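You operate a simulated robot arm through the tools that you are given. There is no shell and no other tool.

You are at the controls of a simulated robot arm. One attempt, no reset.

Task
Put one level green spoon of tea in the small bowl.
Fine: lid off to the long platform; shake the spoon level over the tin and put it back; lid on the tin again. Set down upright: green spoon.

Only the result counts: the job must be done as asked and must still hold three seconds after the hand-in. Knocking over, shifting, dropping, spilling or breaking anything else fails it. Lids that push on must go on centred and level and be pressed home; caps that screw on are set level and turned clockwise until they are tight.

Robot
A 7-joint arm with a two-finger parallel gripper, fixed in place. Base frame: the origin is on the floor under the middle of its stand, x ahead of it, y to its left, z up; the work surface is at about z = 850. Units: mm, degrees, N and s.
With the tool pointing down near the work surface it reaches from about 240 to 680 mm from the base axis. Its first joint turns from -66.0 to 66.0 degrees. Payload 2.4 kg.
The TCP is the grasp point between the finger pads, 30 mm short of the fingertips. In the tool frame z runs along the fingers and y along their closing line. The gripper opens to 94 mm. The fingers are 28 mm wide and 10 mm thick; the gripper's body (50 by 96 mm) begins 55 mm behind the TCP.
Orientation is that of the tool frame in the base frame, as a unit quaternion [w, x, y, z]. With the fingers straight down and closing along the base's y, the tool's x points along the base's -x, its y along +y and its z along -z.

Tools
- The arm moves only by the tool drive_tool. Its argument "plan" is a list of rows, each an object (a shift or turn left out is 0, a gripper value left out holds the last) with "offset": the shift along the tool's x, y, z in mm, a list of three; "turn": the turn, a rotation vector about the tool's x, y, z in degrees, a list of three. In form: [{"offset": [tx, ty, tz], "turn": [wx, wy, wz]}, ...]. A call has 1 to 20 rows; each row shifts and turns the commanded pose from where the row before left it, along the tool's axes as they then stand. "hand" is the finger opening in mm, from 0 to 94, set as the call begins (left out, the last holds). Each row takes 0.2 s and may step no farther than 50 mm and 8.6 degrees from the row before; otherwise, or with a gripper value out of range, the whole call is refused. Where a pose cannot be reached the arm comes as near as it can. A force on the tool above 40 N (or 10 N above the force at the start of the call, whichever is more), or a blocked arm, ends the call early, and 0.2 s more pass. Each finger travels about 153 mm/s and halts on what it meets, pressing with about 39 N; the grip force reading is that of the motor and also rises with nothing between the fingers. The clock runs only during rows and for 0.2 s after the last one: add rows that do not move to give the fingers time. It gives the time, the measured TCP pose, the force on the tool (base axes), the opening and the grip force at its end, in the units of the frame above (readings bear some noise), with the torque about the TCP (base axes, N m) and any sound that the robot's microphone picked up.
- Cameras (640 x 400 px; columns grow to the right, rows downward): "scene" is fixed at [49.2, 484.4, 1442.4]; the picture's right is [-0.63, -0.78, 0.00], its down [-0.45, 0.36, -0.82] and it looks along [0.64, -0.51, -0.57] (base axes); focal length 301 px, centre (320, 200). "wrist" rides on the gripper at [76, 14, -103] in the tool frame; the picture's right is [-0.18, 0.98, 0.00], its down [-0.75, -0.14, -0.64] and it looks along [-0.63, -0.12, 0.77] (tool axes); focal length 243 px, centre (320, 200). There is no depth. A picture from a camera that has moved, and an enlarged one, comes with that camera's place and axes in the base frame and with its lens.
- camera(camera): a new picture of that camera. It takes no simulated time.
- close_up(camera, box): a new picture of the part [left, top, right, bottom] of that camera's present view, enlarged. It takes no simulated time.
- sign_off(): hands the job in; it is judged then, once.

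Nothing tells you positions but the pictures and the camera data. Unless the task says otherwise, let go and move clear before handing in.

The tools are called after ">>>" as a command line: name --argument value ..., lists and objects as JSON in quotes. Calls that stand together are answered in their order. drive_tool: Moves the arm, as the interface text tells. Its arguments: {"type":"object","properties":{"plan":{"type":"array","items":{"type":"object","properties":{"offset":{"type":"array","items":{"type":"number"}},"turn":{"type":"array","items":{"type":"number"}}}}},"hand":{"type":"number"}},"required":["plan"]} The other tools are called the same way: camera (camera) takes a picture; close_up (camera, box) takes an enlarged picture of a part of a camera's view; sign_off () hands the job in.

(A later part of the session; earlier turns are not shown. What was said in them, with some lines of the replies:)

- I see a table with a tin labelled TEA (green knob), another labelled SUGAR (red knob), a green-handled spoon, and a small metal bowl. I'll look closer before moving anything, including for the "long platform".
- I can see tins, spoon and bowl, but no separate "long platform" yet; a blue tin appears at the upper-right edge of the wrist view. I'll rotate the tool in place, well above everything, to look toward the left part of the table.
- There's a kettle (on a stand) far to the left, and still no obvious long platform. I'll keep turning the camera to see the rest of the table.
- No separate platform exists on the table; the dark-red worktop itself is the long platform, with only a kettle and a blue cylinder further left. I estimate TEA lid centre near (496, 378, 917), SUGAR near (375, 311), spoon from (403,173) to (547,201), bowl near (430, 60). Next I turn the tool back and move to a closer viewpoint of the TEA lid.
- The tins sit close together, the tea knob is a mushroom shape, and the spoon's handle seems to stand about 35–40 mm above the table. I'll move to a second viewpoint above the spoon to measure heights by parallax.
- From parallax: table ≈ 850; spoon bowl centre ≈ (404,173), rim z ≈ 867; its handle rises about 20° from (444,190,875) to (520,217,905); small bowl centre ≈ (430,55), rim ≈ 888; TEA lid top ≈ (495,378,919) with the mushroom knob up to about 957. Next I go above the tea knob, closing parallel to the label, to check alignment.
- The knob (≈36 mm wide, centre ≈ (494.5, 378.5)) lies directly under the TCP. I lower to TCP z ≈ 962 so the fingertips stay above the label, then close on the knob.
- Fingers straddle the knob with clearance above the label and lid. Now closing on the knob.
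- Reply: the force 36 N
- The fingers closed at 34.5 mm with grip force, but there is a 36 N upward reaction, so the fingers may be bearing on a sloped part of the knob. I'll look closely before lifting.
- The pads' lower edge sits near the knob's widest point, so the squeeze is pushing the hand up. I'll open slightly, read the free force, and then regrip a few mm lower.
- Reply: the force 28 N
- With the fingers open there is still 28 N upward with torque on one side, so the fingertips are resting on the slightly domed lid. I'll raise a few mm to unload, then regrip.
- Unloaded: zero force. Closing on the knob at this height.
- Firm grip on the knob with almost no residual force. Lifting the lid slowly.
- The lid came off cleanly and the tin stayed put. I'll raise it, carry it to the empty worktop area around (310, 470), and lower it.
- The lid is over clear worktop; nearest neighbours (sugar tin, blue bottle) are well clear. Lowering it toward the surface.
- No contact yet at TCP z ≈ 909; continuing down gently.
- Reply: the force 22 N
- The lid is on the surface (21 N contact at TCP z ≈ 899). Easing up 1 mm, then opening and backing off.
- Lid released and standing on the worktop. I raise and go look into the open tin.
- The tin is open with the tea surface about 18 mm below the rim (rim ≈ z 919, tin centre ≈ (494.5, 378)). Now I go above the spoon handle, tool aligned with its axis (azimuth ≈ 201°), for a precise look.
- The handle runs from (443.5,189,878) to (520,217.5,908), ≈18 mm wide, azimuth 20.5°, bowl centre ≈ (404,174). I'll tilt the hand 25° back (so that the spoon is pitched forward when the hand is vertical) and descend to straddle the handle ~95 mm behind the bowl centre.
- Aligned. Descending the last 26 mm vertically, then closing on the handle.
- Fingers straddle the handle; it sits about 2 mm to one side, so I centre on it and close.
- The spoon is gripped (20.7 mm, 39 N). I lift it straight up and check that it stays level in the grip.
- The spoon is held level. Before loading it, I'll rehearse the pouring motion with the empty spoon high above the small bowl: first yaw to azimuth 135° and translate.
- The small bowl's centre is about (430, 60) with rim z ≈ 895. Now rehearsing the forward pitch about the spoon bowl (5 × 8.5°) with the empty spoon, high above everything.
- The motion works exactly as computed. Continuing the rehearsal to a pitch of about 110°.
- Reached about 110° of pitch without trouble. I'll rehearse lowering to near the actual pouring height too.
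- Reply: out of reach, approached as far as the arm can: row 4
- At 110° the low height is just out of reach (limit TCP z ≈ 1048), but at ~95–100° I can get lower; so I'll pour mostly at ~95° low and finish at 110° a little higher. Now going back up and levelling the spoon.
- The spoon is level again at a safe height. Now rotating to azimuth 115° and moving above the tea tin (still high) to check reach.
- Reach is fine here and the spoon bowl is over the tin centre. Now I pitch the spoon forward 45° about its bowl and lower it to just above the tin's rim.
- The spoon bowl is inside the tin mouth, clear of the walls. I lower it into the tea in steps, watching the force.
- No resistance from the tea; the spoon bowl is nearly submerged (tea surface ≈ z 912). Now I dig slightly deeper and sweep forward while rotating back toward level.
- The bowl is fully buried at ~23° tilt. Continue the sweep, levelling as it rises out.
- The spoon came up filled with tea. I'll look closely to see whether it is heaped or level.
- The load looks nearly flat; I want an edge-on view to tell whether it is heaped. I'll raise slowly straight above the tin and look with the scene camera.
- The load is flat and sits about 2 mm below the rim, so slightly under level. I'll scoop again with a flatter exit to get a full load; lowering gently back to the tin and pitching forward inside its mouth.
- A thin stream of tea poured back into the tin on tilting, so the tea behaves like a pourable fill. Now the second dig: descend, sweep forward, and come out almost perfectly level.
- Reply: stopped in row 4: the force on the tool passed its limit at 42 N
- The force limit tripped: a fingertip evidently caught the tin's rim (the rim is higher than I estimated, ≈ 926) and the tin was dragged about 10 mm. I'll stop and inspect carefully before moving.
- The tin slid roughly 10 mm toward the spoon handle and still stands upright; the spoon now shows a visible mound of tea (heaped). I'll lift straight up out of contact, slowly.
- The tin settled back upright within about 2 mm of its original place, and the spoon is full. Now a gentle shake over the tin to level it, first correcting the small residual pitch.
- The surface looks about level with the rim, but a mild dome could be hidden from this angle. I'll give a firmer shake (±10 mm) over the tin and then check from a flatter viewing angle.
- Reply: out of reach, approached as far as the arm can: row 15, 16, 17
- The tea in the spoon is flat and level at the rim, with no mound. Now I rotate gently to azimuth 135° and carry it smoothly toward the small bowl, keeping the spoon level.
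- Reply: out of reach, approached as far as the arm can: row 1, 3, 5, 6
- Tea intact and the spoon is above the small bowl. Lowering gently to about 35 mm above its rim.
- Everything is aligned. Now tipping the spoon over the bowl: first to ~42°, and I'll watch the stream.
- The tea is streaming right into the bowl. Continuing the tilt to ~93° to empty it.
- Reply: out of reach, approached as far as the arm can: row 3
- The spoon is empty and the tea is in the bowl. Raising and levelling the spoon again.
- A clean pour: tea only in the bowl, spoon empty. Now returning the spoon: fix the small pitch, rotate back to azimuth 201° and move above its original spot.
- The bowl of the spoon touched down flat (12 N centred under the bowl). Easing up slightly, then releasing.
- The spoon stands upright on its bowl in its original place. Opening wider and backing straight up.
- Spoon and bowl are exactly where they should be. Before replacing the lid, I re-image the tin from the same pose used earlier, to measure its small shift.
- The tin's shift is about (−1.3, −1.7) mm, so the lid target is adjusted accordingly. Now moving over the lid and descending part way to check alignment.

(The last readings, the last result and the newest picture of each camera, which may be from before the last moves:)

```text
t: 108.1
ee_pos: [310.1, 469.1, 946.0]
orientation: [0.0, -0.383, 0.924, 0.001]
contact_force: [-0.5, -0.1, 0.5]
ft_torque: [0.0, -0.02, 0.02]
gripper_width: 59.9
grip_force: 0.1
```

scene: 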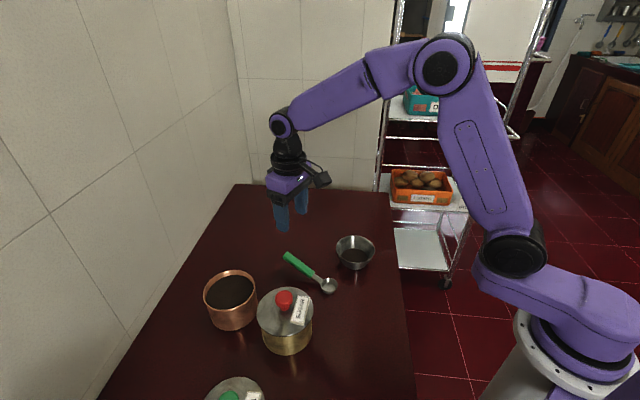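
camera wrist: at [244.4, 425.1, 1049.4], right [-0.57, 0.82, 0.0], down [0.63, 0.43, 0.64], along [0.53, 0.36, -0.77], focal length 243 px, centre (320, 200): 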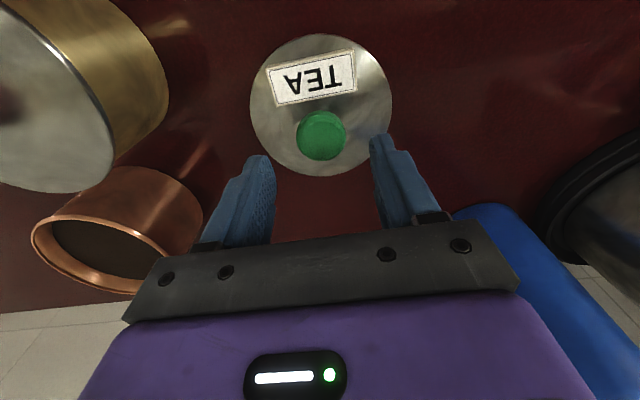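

>>> drive_tool --plan '[{"offset": [-1.1, 0.5, 24]}, {"offset": [0, 0, 18]}, {"offset": [0, 0, 6.2]}, {}, {}]'

>>> camera --camera "wrist"

>>> close_up --camera "wrist" --box '[200, 30, 440, 230]'

>>> drive_tool --plan '[{}]'

```text
t: 109.3
ee_pos: [309.8, 470.6, 899.2]
orientation: [0.001, -0.383, 0.924, 0.001]
contact_force: [-0.4, -0.7, -0.1]
ft_torque: [-0.01, -0.02, -0.04]
gripper_width: 60.0
grip_force: 0.0
```

```text
taken
camera wrist: at [244.7, 425.7, 1001.6], right [-0.57, 0.82, 0.0], down [0.63, 0.43, 0.64], along [0.53, 0.36, -0.77], focal length 243 px, centre (320, 200)
```

wrist: 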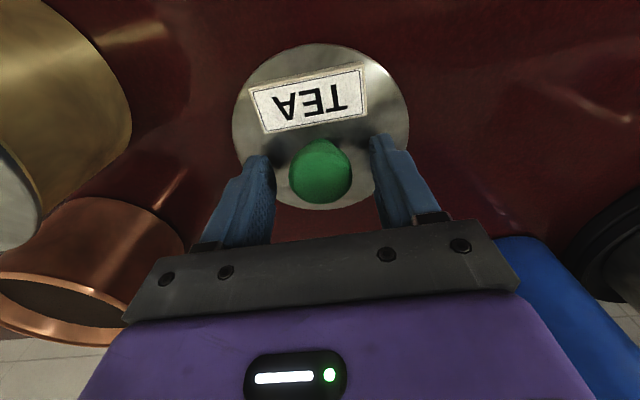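

```text
2.00 times, centred on (320, 130) of wrist
camera zoom: at [244.7, 425.7, 1001.6], right [-0.57, 0.82, 0.0], down [0.63, 0.43, 0.64], along [0.53, 0.36, -0.77], focal length 485 px, centre (320, 340)
```

zoom: 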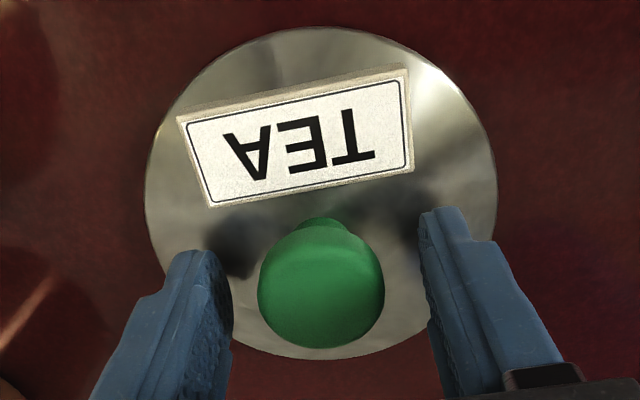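

```text
t: 109.7
ee_pos: [310.7, 468.9, 900.1]
orientation: [0.0, -0.384, 0.924, 0.001]
contact_force: [-0.2, 0.3, 0.6]
ft_torque: [-0.01, -0.01, 0.0]
gripper_width: 59.9
grip_force: 0.1
```

The view matches the release view almost pixel for pixel, so I'm in the same grasp pose. Closing on the knob.

>>> drive_tool --hand 20 --plan '[{}, {}, {}, {}]'

>>> close_up --camera "wrist" --box '[200, 30, 440, 230]'

```text
t: 110.7
ee_pos: [310.6, 469.8, 898.5]
orientation: [0.0, -0.383, 0.924, -0.001]
contact_force: [0.1, 0.4, -0.5]
ft_torque: [0.0, 0.0, -0.02]
gripper_width: 33.5
grip_force: 39.1
```

```text
2.00 times, centred on (320, 130) of wrist
camera zoom: at [244.7, 425.7, 1001.7], right [-0.57, 0.82, 0.0], down [0.63, 0.43, 0.64], along [0.53, 0.36, -0.77], focal length 485 px, centre (320, 340)
```

zoom: 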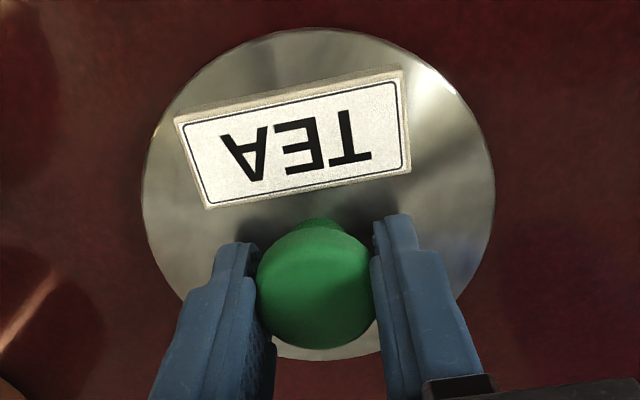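

Lid gripped. Lifting, carrying it back above the tin with the small correction for the tin's shift.

>>> drive_tool --plan '[{"offset": [0, 0, -10]}, {"offset": [0, 0, -30]}, {"offset": [0, 0, -40]}, {"offset": [0, 0, -40]}, {"offset": [0, 0, -30]}, {"offset": [-13.12, -39.18, 0]}, {"offset": [-13.12, -39.18, 0]}, {"offset": [-13.12, -39.18, 0]}, {"offset": [-13.12, -39.18, 0]}, {"offset": [-13.12, -39.18, 0]}, {}, {}]'

>>> camera --camera "wrist"

>>> camera --camera "scene"

>>> close_up --camera "scene" --box '[170, 200, 310, 340]'

```text
t: 113.3
ee_pos: [495.4, 379.3, 1048.1]
orientation: [-0.001, -0.383, 0.924, 0.0]
contact_force: [0.4, 0.6, 0.2]
ft_torque: [0.0, 0.03, 0.01]
gripper_width: 33.1
grip_force: 38.9
```

```text
taken
camera wrist: at [428.9, 334.4, 1150.9], right [-0.57, 0.82, 0.0], down [0.63, 0.43, 0.64], along [0.53, 0.36, -0.77], focal length 243 px, centre (320, 200)
```

wrist: 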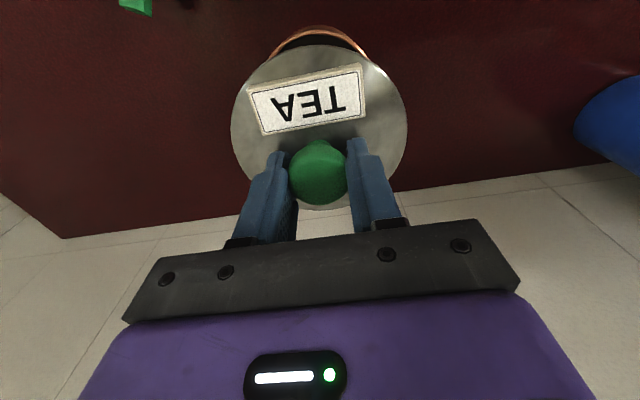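

```text
taken
```

scene: 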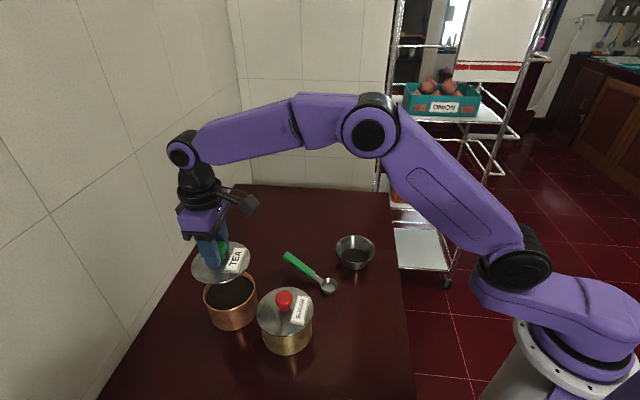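

```text
2.86 times, centred on (240, 270) of scene
camera zoom: at [49.2, 484.4, 1442.4], right [-0.63, -0.78, 0.0], down [-0.45, 0.36, -0.82], along [0.64, -0.51, -0.57], focal length 860 px, centre (549, 0)
```

zoom: 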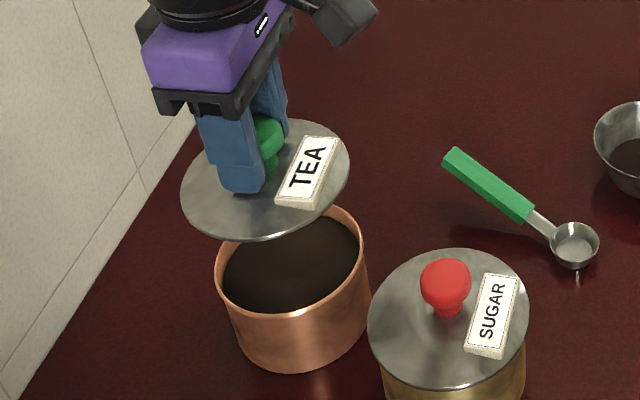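

>>> close_up --camera "scene" --box '[185, 235, 265, 335]'

>>> close_up --camera "wrist" --box '[220, 10, 420, 160]'

>>> drive_tool --plan '[{}]'

>>> drive_tool --plan '[{}]'

>>> drive_tool --plan '[{}]'

```text
4.00 times, centred on (225, 285) of scene
camera zoom: at [49.2, 484.4, 1442.4], right [-0.63, -0.78, 0.0], down [-0.45, 0.36, -0.82], along [0.64, -0.51, -0.57], focal length 1204 px, centre (700, -140)
```

zoom: 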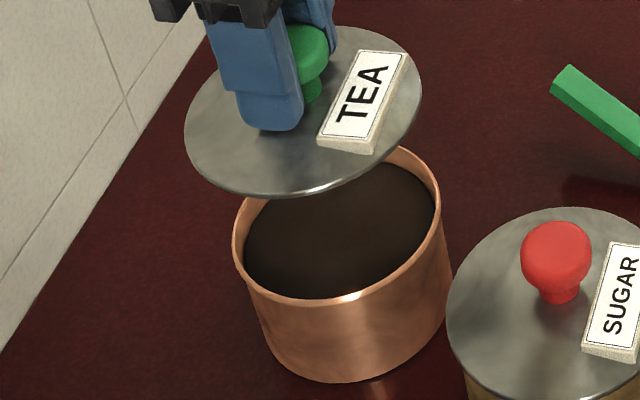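

```text
2.67 times, centred on (320, 85) of wrist
camera zoom: at [428.9, 334.4, 1150.9], right [-0.57, 0.82, 0.0], down [0.63, 0.43, 0.64], along [0.53, 0.36, -0.77], focal length 647 px, centre (320, 507)
```

zoom: 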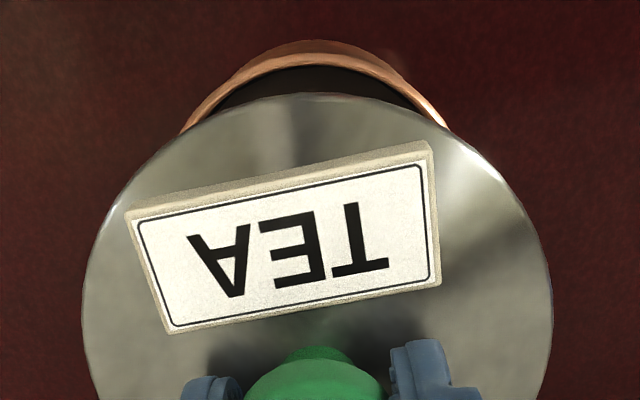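

```text
t: 113.7
ee_pos: [493.7, 378.5, 1047.6]
orientation: [0.0, -0.383, 0.924, -0.001]
contact_force: [0.1, 0.3, 0.3]
ft_torque: [0.02, -0.04, 0.02]
gripper_width: 33.2
grip_force: 38.9
```

```text
t: 114.1
ee_pos: [493.2, 379.7, 1048.3]
orientation: [0.0, -0.384, 0.923, 0.0]
contact_force: [0.1, 0.1, -0.9]
ft_torque: [-0.01, 0.03, -0.05]
gripper_width: 33.1
grip_force: 39.0
```

```text
t: 114.5
ee_pos: [493.6, 379.4, 1049.0]
orientation: [-0.001, -0.384, 0.923, 0.0]
contact_force: [0.2, -0.8, -0.9]
ft_torque: [0.0, 0.02, 0.0]
gripper_width: 33.2
grip_force: 38.8
```

The measurements say the lid needs about 1.6 mm more toward −y. Applying that and lowering close to the rim for another check.

>>> drive_tool --plan '[{"offset": [1.13, -1.13, 20]}, {"offset": [0, 0, 25]}, {"offset": [0, 0, 18]}, {}, {}]'

>>> close_up --camera "scene" --box '[185, 235, 265, 335]'

>>> close_up --camera "wrist" --box '[220, 10, 420, 160]'

>>> drive_tool --plan '[{}]'

>>> drive_tool --plan '[{}]'

```text
t: 115.7
ee_pos: [495.9, 375.8, 987.2]
orientation: [0.001, -0.383, 0.924, 0.0]
contact_force: [0.7, 0.5, -0.1]
ft_torque: [0.01, 0.03, 0.01]
gripper_width: 33.3
grip_force: 39.3
```

```text
4.00 times, centred on (225, 285) of scene
camera zoom: at [49.2, 484.4, 1442.4], right [-0.63, -0.78, 0.0], down [-0.45, 0.36, -0.82], along [0.64, -0.51, -0.57], focal length 1204 px, centre (700, -140)
```

zoom: 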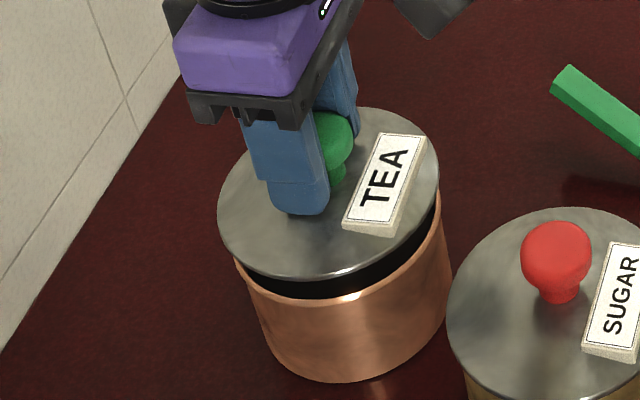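

```text
2.67 times, centred on (320, 85) of wrist
camera zoom: at [429.5, 332.8, 1088.6], right [-0.57, 0.82, 0.0], down [0.63, 0.43, 0.64], along [0.53, 0.36, -0.77], focal length 647 px, centre (320, 507)
```

zoom: 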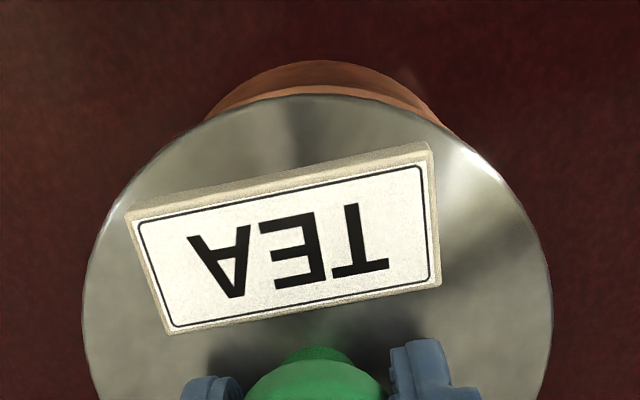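

```text
t: 116.1
ee_pos: [494.8, 377.6, 986.3]
orientation: [0.0, -0.384, 0.923, 0.0]
contact_force: [-0.7, -0.4, -0.5]
ft_torque: [0.01, -0.02, -0.01]
gripper_width: 33.2
grip_force: 39.2
```

```text
t: 116.5
ee_pos: [493.9, 377.5, 986.3]
orientation: [0.0, -0.384, 0.923, 0.0]
contact_force: [0.4, 0.0, -0.2]
ft_torque: [0.01, -0.01, 0.04]
gripper_width: 33.1
grip_force: 39.1
```

>>> close_up --camera "wrist" --box '[270, 20, 370, 70]'

>>> close_up --camera "scene" --box '[195, 255, 265, 325]'

```text
6.40 times, centred on (320, 45) of wrist
camera zoom: at [429.6, 332.8, 1088.8], right [-0.57, 0.82, 0.0], down [0.63, 0.43, 0.64], along [0.53, 0.36, -0.77], focal length 1553 px, centre (320, 1192)
```

zoom: 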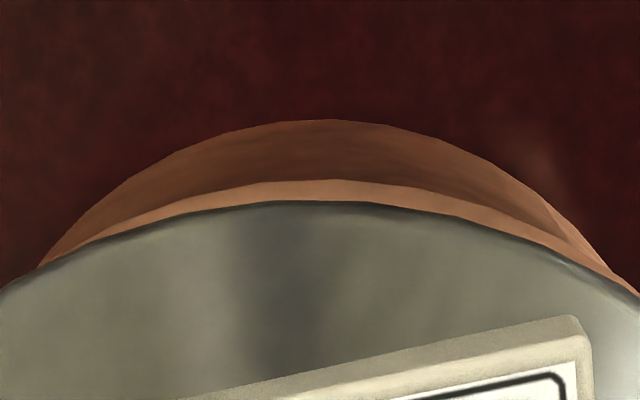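

```text
5.71 times, centred on (230, 290) of scene
camera zoom: at [49.2, 484.4, 1442.4], right [-0.63, -0.78, 0.0], down [-0.45, 0.36, -0.82], along [0.64, -0.51, -0.57], focal length 1719 px, centre (834, -314)
```

zoom: 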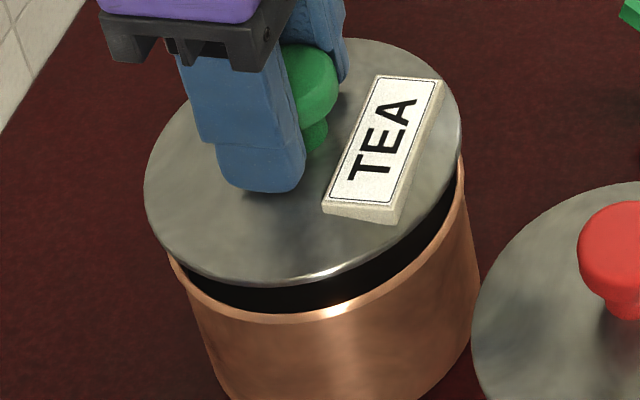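

Alignment is within about 1 mm in both directions. Applying a final 0.4 mm nudge and lowering gently while watching force.

>>> drive_tool --plan '[{"offset": [0, 0.4, 3]}, {"offset": [0, 0, 3]}, {"offset": [0, 0, 3]}, {"offset": [0, 0, 2]}, {}]'

```text
t: 117.7
ee_pos: [494.2, 376.8, 974.7]
orientation: [0.0, -0.384, 0.923, 0.0]
contact_force: [-0.3, 0.9, -1.1]
ft_torque: [-0.02, -0.01, -0.03]
gripper_width: 33.2
grip_force: 38.4
```

>>> drive_tool --plan '[{"offset": [0, 0, 1.5]}, {"offset": [0, 0, 1.5]}, {"offset": [0, 0, 1.5]}, {}]'

>>> close_up --camera "scene" --box '[195, 255, 265, 325]'

```text
t: 118.7
ee_pos: [495.3, 377.4, 970.7]
orientation: [0.0, -0.383, 0.924, 0.0]
contact_force: [-0.3, 0.8, 0.0]
ft_torque: [-0.02, -0.01, 0.0]
gripper_width: 33.1
grip_force: 39.3
```

```text
5.71 times, centred on (230, 290) of scene
camera zoom: at [49.2, 484.4, 1442.4], right [-0.63, -0.78, 0.0], down [-0.45, 0.36, -0.82], along [0.64, -0.51, -0.57], focal length 1719 px, centre (834, -314)
```

zoom: 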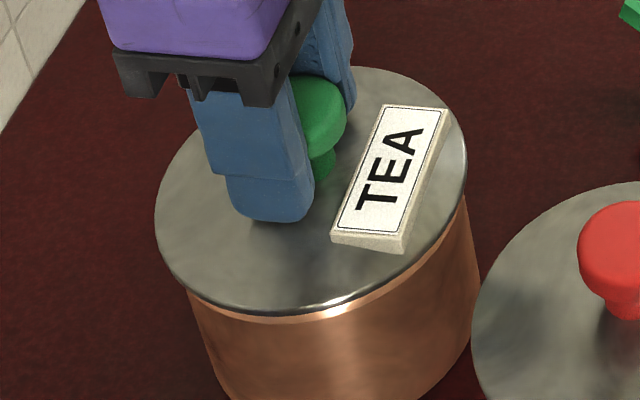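

>>> drive_tool --plan '[{"offset": [0, 0, 1.2]}, {"offset": [0, 0, 1.2]}, {}]'

```text
t: 119.5
ee_pos: [494.0, 376.5, 968.6]
orientation: [0.0, -0.383, 0.924, 0.0]
contact_force: [0.2, -0.2, 0.0]
ft_torque: [-0.03, -0.01, -0.03]
gripper_width: 33.2
grip_force: 38.6
```

>>> drive_tool --plan '[{"offset": [0, 0, 1.0]}, {"offset": [0, 0, 0.8]}, {}]'

```text
t: 120.3
ee_pos: [494.4, 376.1, 967.9]
orientation: [0.001, -0.384, 0.923, 0.0]
contact_force: [-2.4, -2.6, 11.2]
ft_torque: [-0.02, 0.24, 0.02]
gripper_width: 32.9
grip_force: 39.1
```

Even, centred contact at the original seat height. Pressing the lid home a bit more firmly.

>>> drive_tool --plan '[{"offset": [0, 0, 1.0]}, {"offset": [0, 0, 0.7]}, {}]'

>>> close_up --camera "scene" --box '[195, 255, 265, 325]'

>>> camera --camera "wrist"

```text
t: 121.1
ee_pos: [495.4, 377.9, 967.3]
orientation: [0.003, -0.384, 0.923, 0.001]
contact_force: [-8.1, -7.5, 37.0]
ft_torque: [-0.35, 0.5, -0.02]
gripper_width: 33.1
grip_force: 39.2
```

```text
5.71 times, centred on (230, 290) of scene
camera zoom: at [48.3, 483.7, 1442.6], right [-0.63, -0.78, 0.0], down [-0.45, 0.36, -0.82], along [0.64, -0.51, -0.57], focal length 1719 px, centre (834, -314)
```

zoom: 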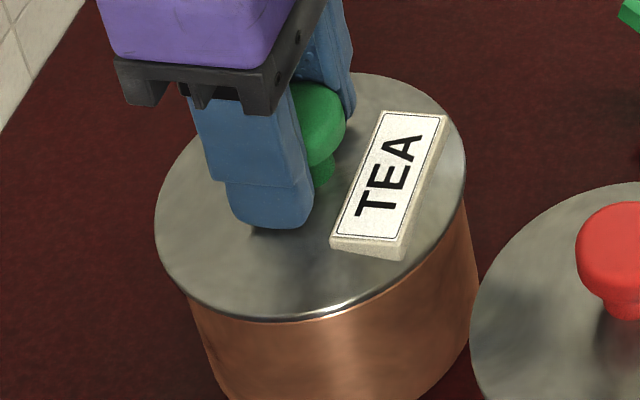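

```text
taken
camera wrist: at [429.1, 332.4, 1069.0], right [-0.57, 0.82, 0.0], down [0.63, 0.43, 0.65], along [0.53, 0.37, -0.76], focal length 243 px, centre (320, 200)
```

wrist: 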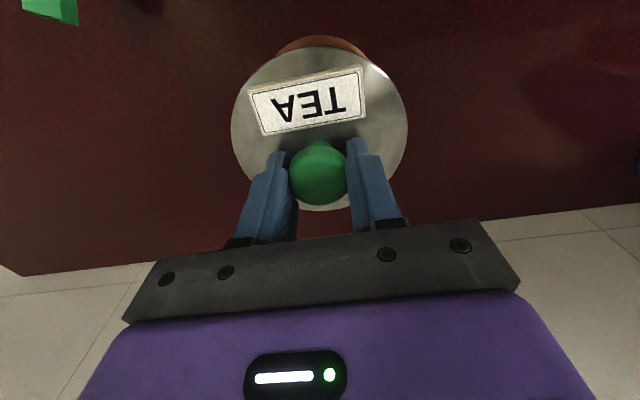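

Lid is flush on the tin with 37 N pressed. Unloading the arm before releasing.

>>> drive_tool --plan '[{"offset": [0, 0, -1.0]}, {"offset": [0, 0, -1.0]}, {}]'

```text
t: 121.9
ee_pos: [493.1, 377.8, 966.3]
orientation: [0.002, -0.384, 0.923, 0.0]
contact_force: [-0.8, -1.7, 20.5]
ft_torque: [0.44, -0.18, -0.01]
gripper_width: 33.1
grip_force: 38.4
```

>>> drive_tool --plan '[{"offset": [0, 0, -0.8]}, {}]'

```text
t: 122.5
ee_pos: [494.7, 376.6, 967.3]
orientation: [0.001, -0.383, 0.924, -0.001]
contact_force: [3.7, 2.4, 10.6]
ft_torque: [0.47, -0.45, -0.08]
gripper_width: 33.0
grip_force: 39.4
```

>>> drive_tool --plan '[{"offset": [0, 0, -0.6]}, {}, {}]'

>>> close_up --camera "scene" --box '[195, 255, 265, 325]'

```text
t: 123.3
ee_pos: [494.4, 376.9, 966.0]
orientation: [0.0, -0.384, 0.923, 0.0]
contact_force: [0.7, -0.1, 3.1]
ft_torque: [0.2, -0.16, 0.02]
gripper_width: 33.4
grip_force: 39.7
```

```text
5.71 times, centred on (230, 290) of scene
camera zoom: at [49.1, 484.3, 1442.4], right [-0.63, -0.78, 0.0], down [-0.45, 0.36, -0.82], along [0.64, -0.51, -0.57], focal length 1719 px, centre (834, -314)
```

zoom: 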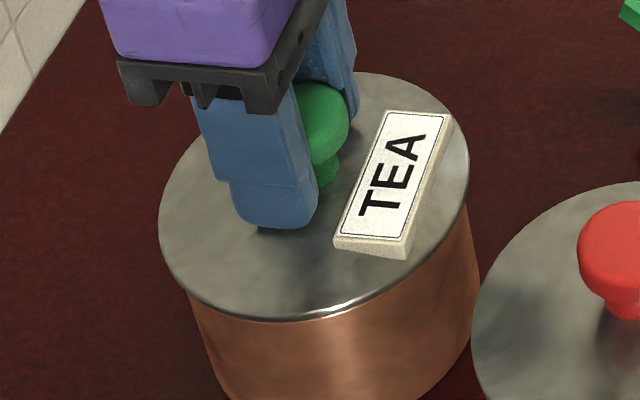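

Nearly unloaded. Opening the gripper and retreating straight up.

>>> drive_tool --hand 62 --plan '[{}, {}, {}]'

>>> drive_tool --plan '[{"offset": [0, 0, -10]}, {"offset": [0, 0, -25]}, {"offset": [0, 0, -38]}, {}]'

>>> camera --camera "wrist"

>>> close_up --camera "wrist" --box '[220, 0, 420, 180]'

>>> close_up --camera "scene" --box '[190, 225, 330, 360]'

```text
t: 124.1
ee_pos: [494.3, 376.0, 967.3]
orientation: [0.0, -0.384, 0.923, 0.0]
contact_force: [0.5, -0.5, 0.3]
ft_torque: [0.01, -0.01, 0.01]
gripper_width: 61.9
grip_force: 0.1
```

```text
t: 125.1
ee_pos: [496.0, 377.1, 1040.2]
orientation: [0.0, -0.384, 0.923, 0.0]
contact_force: [0.4, -0.2, -1.2]
ft_torque: [-0.02, -0.02, 0.01]
gripper_width: 62.1
grip_force: 0.0
```

```text
taken
camera wrist: at [429.9, 332.8, 1143.8], right [-0.57, 0.82, 0.0], down [0.63, 0.43, 0.64], along [0.53, 0.36, -0.77], focal length 243 px, centre (320, 200)
```

wrist: 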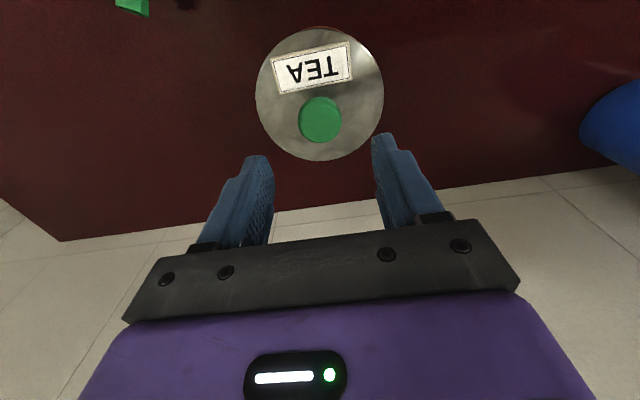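

```text
2.22 times, centred on (320, 90) of wrist
camera zoom: at [429.9, 332.8, 1143.8], right [-0.57, 0.82, 0.0], down [0.63, 0.43, 0.64], along [0.53, 0.36, -0.77], focal length 539 px, centre (320, 444)
```

zoom: 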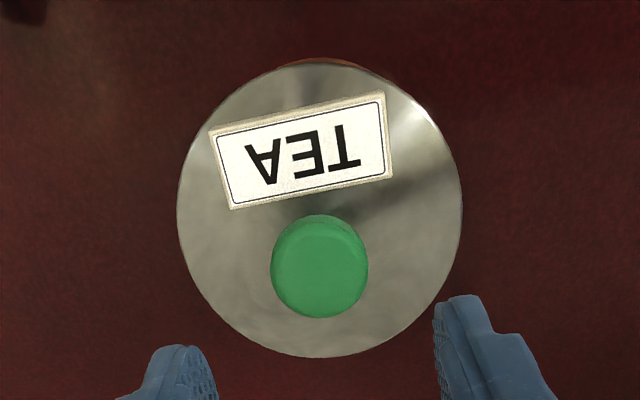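

```text
2.96 times, centred on (260, 292) of scene
camera zoom: at [49.2, 484.4, 1442.4], right [-0.63, -0.78, 0.0], down [-0.45, 0.36, -0.82], along [0.64, -0.51, -0.57], focal length 892 px, centre (498, -74)
```

zoom: 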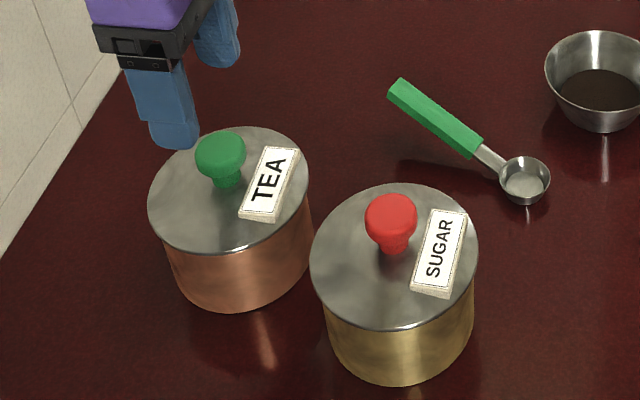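

>>> close_up --camera "scene" --box '[195, 265, 265, 335]'

>>> close_up --camera "scene" --box '[270, 225, 390, 305]'

>>> camera --camera "scene"

```text
5.71 times, centred on (230, 300) of scene
camera zoom: at [49.2, 484.4, 1442.4], right [-0.63, -0.78, 0.0], down [-0.45, 0.36, -0.82], along [0.64, -0.51, -0.57], focal length 1719 px, centre (834, -371)
```

zoom: 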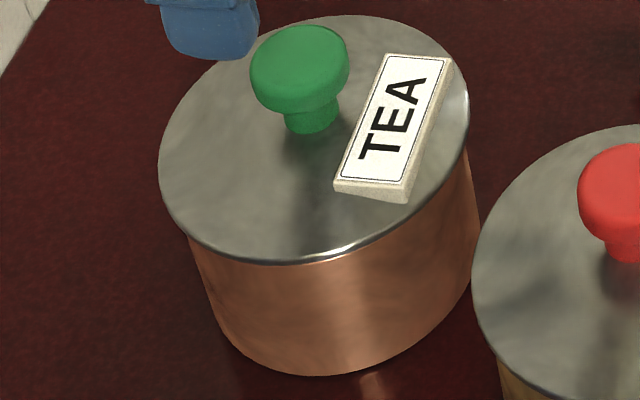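

```text
5.00 times, centred on (330, 265) of scene
camera zoom: at [49.2, 484.4, 1442.4], right [-0.63, -0.78, 0.0], down [-0.45, 0.36, -0.82], along [0.64, -0.51, -0.57], focal length 1504 px, centre (270, -125)
```

zoom: 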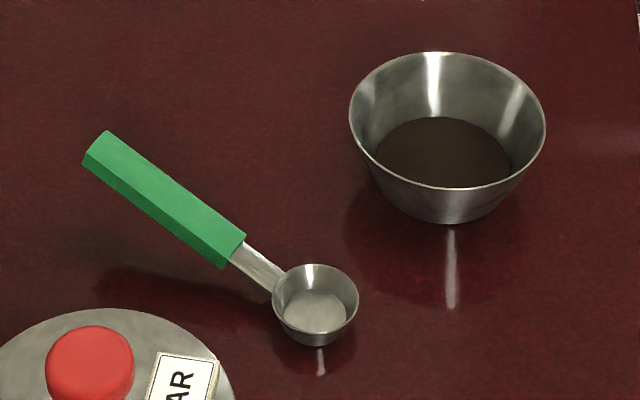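

```text
taken
```

scene: 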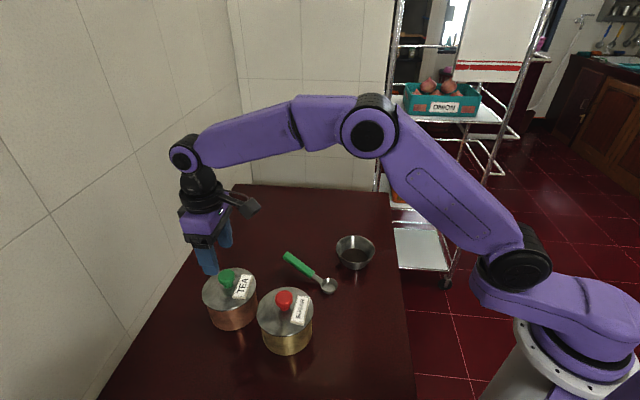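

>>> close_up --camera "scene" --box '[190, 255, 330, 360]'

>>> close_up --camera "wrist" --box '[220, 60, 420, 240]'

```text
3.81 times, centred on (260, 308) of scene
camera zoom: at [49.2, 484.4, 1442.4], right [-0.63, -0.78, 0.0], down [-0.45, 0.36, -0.82], along [0.64, -0.51, -0.57], focal length 1146 px, centre (549, -210)
```

zoom: 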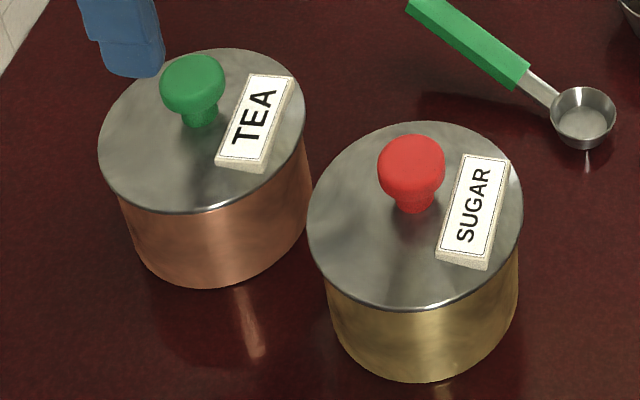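

```text
2.22 times, centred on (320, 150) of wrist
camera zoom: at [429.9, 332.8, 1143.8], right [-0.57, 0.82, 0.0], down [0.63, 0.43, 0.64], along [0.53, 0.36, -0.77], focal length 539 px, centre (320, 311)
```

zoom: 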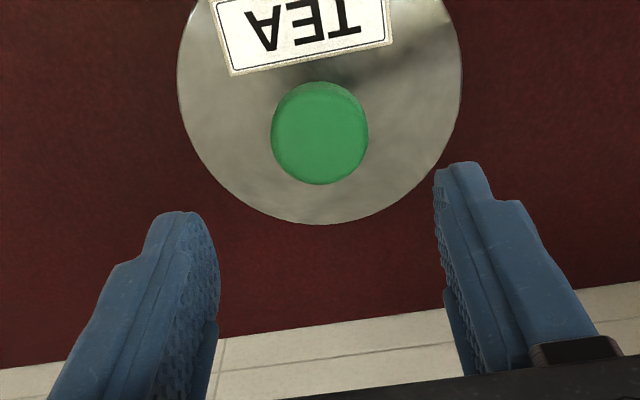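

The lid is flush, level and centred on the tea tin; the spoon stands upright in its place; the tea is in the small bowl; the sugar tin is untouched. I'll move the arm clear and take a last look.

>>> drive_tool --plan '[{"offset": [0, 0, -40]}, {"offset": [0, 0, -40]}, {"offset": [30, 0, -30]}, {"offset": [40, 0, -20]}, {"offset": [40, 0, 0]}, {}, {}, {}]'

>>> camera --camera "scene"

>>> camera --camera "wrist"

>>> close_up --camera "scene" --box '[190, 220, 400, 360]'

```text
t: 126.9
ee_pos: [417.8, 298.3, 1170.2]
orientation: [0.0, -0.384, 0.923, 0.001]
contact_force: [0.3, -0.1, -0.1]
ft_torque: [0.0, 0.0, 0.01]
gripper_width: 61.9
grip_force: 0.1
```

```text
taken
```

scene: 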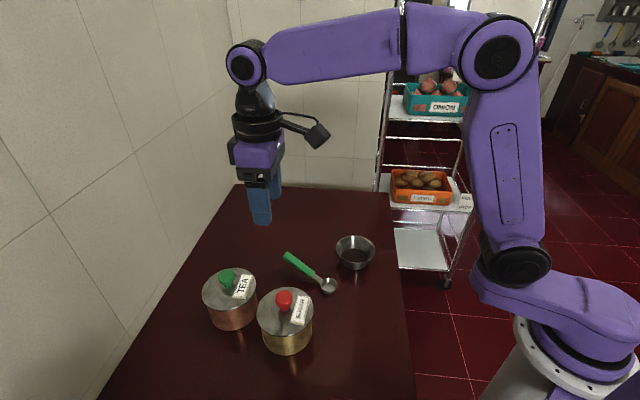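

```text
taken
camera wrist: at [351.9, 254.5, 1272.8], right [-0.57, 0.82, 0.0], down [0.63, 0.43, 0.64], along [0.53, 0.36, -0.77], focal length 243 px, centre (320, 200)
```

wrist: 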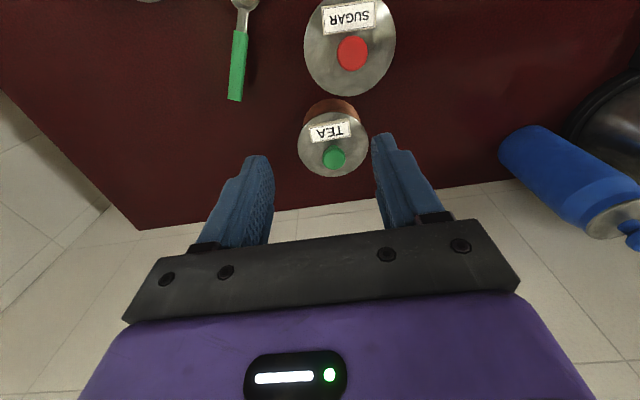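

```text
2.86 times, centred on (295, 290) of scene
camera zoom: at [49.2, 484.3, 1442.4], right [-0.63, -0.78, 0.0], down [-0.45, 0.36, -0.82], along [0.64, -0.51, -0.57], focal length 860 px, centre (391, -57)
```

zoom: 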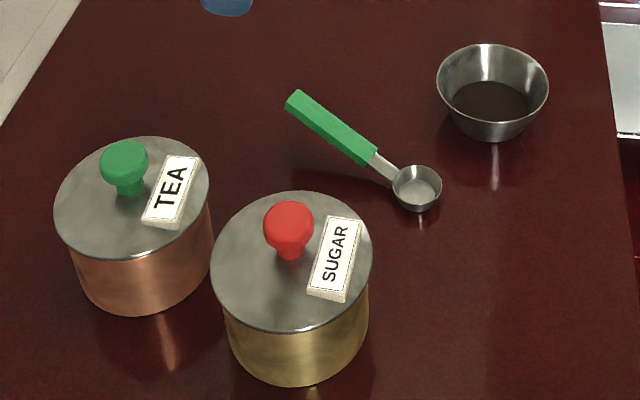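

Everything is in its final state: tea in the small bowl, spoon upright where it was, lid closed on the tea tin, and the arm clear. Handing in.

>>> sign_off

```text
The job is handed in.
```

I put one level green spoon of tea in the small bowl and handed the job in. The tea tin did shift about 1–2 mm along the way.

- **Tea:** I scooped twice. The first scoop looked slightly under level, so I poured some of it back into the tin and scooped again. I shook the second one over the tin until it was flat, and it poured cleanly into the bowl with no spill visible.
- **Long platform:** I found no separate platform, so I took it to be the worktop itself and rested the lid there while scooping.
- **Tea tin:** On the second scoop a fingertip caught the rim and the force limit stopped the arm. The tin tipped or slid briefly, then settled back upright about 1–2 mm from where it started. I shifted the lid position to allow for that.
- **Lid:** It is back on the tin, flush, and I pressed it down with about 37 N. It may sit 1–2 mm off where it was relative to the tin, which is about the limit of what I could measure.
- **Spoon:** It stands upright on its bowl within about 2 mm of where it started.

The sugar tin and small bowl look unmoved in the last pictures, and the arm is clear with the gripper open.
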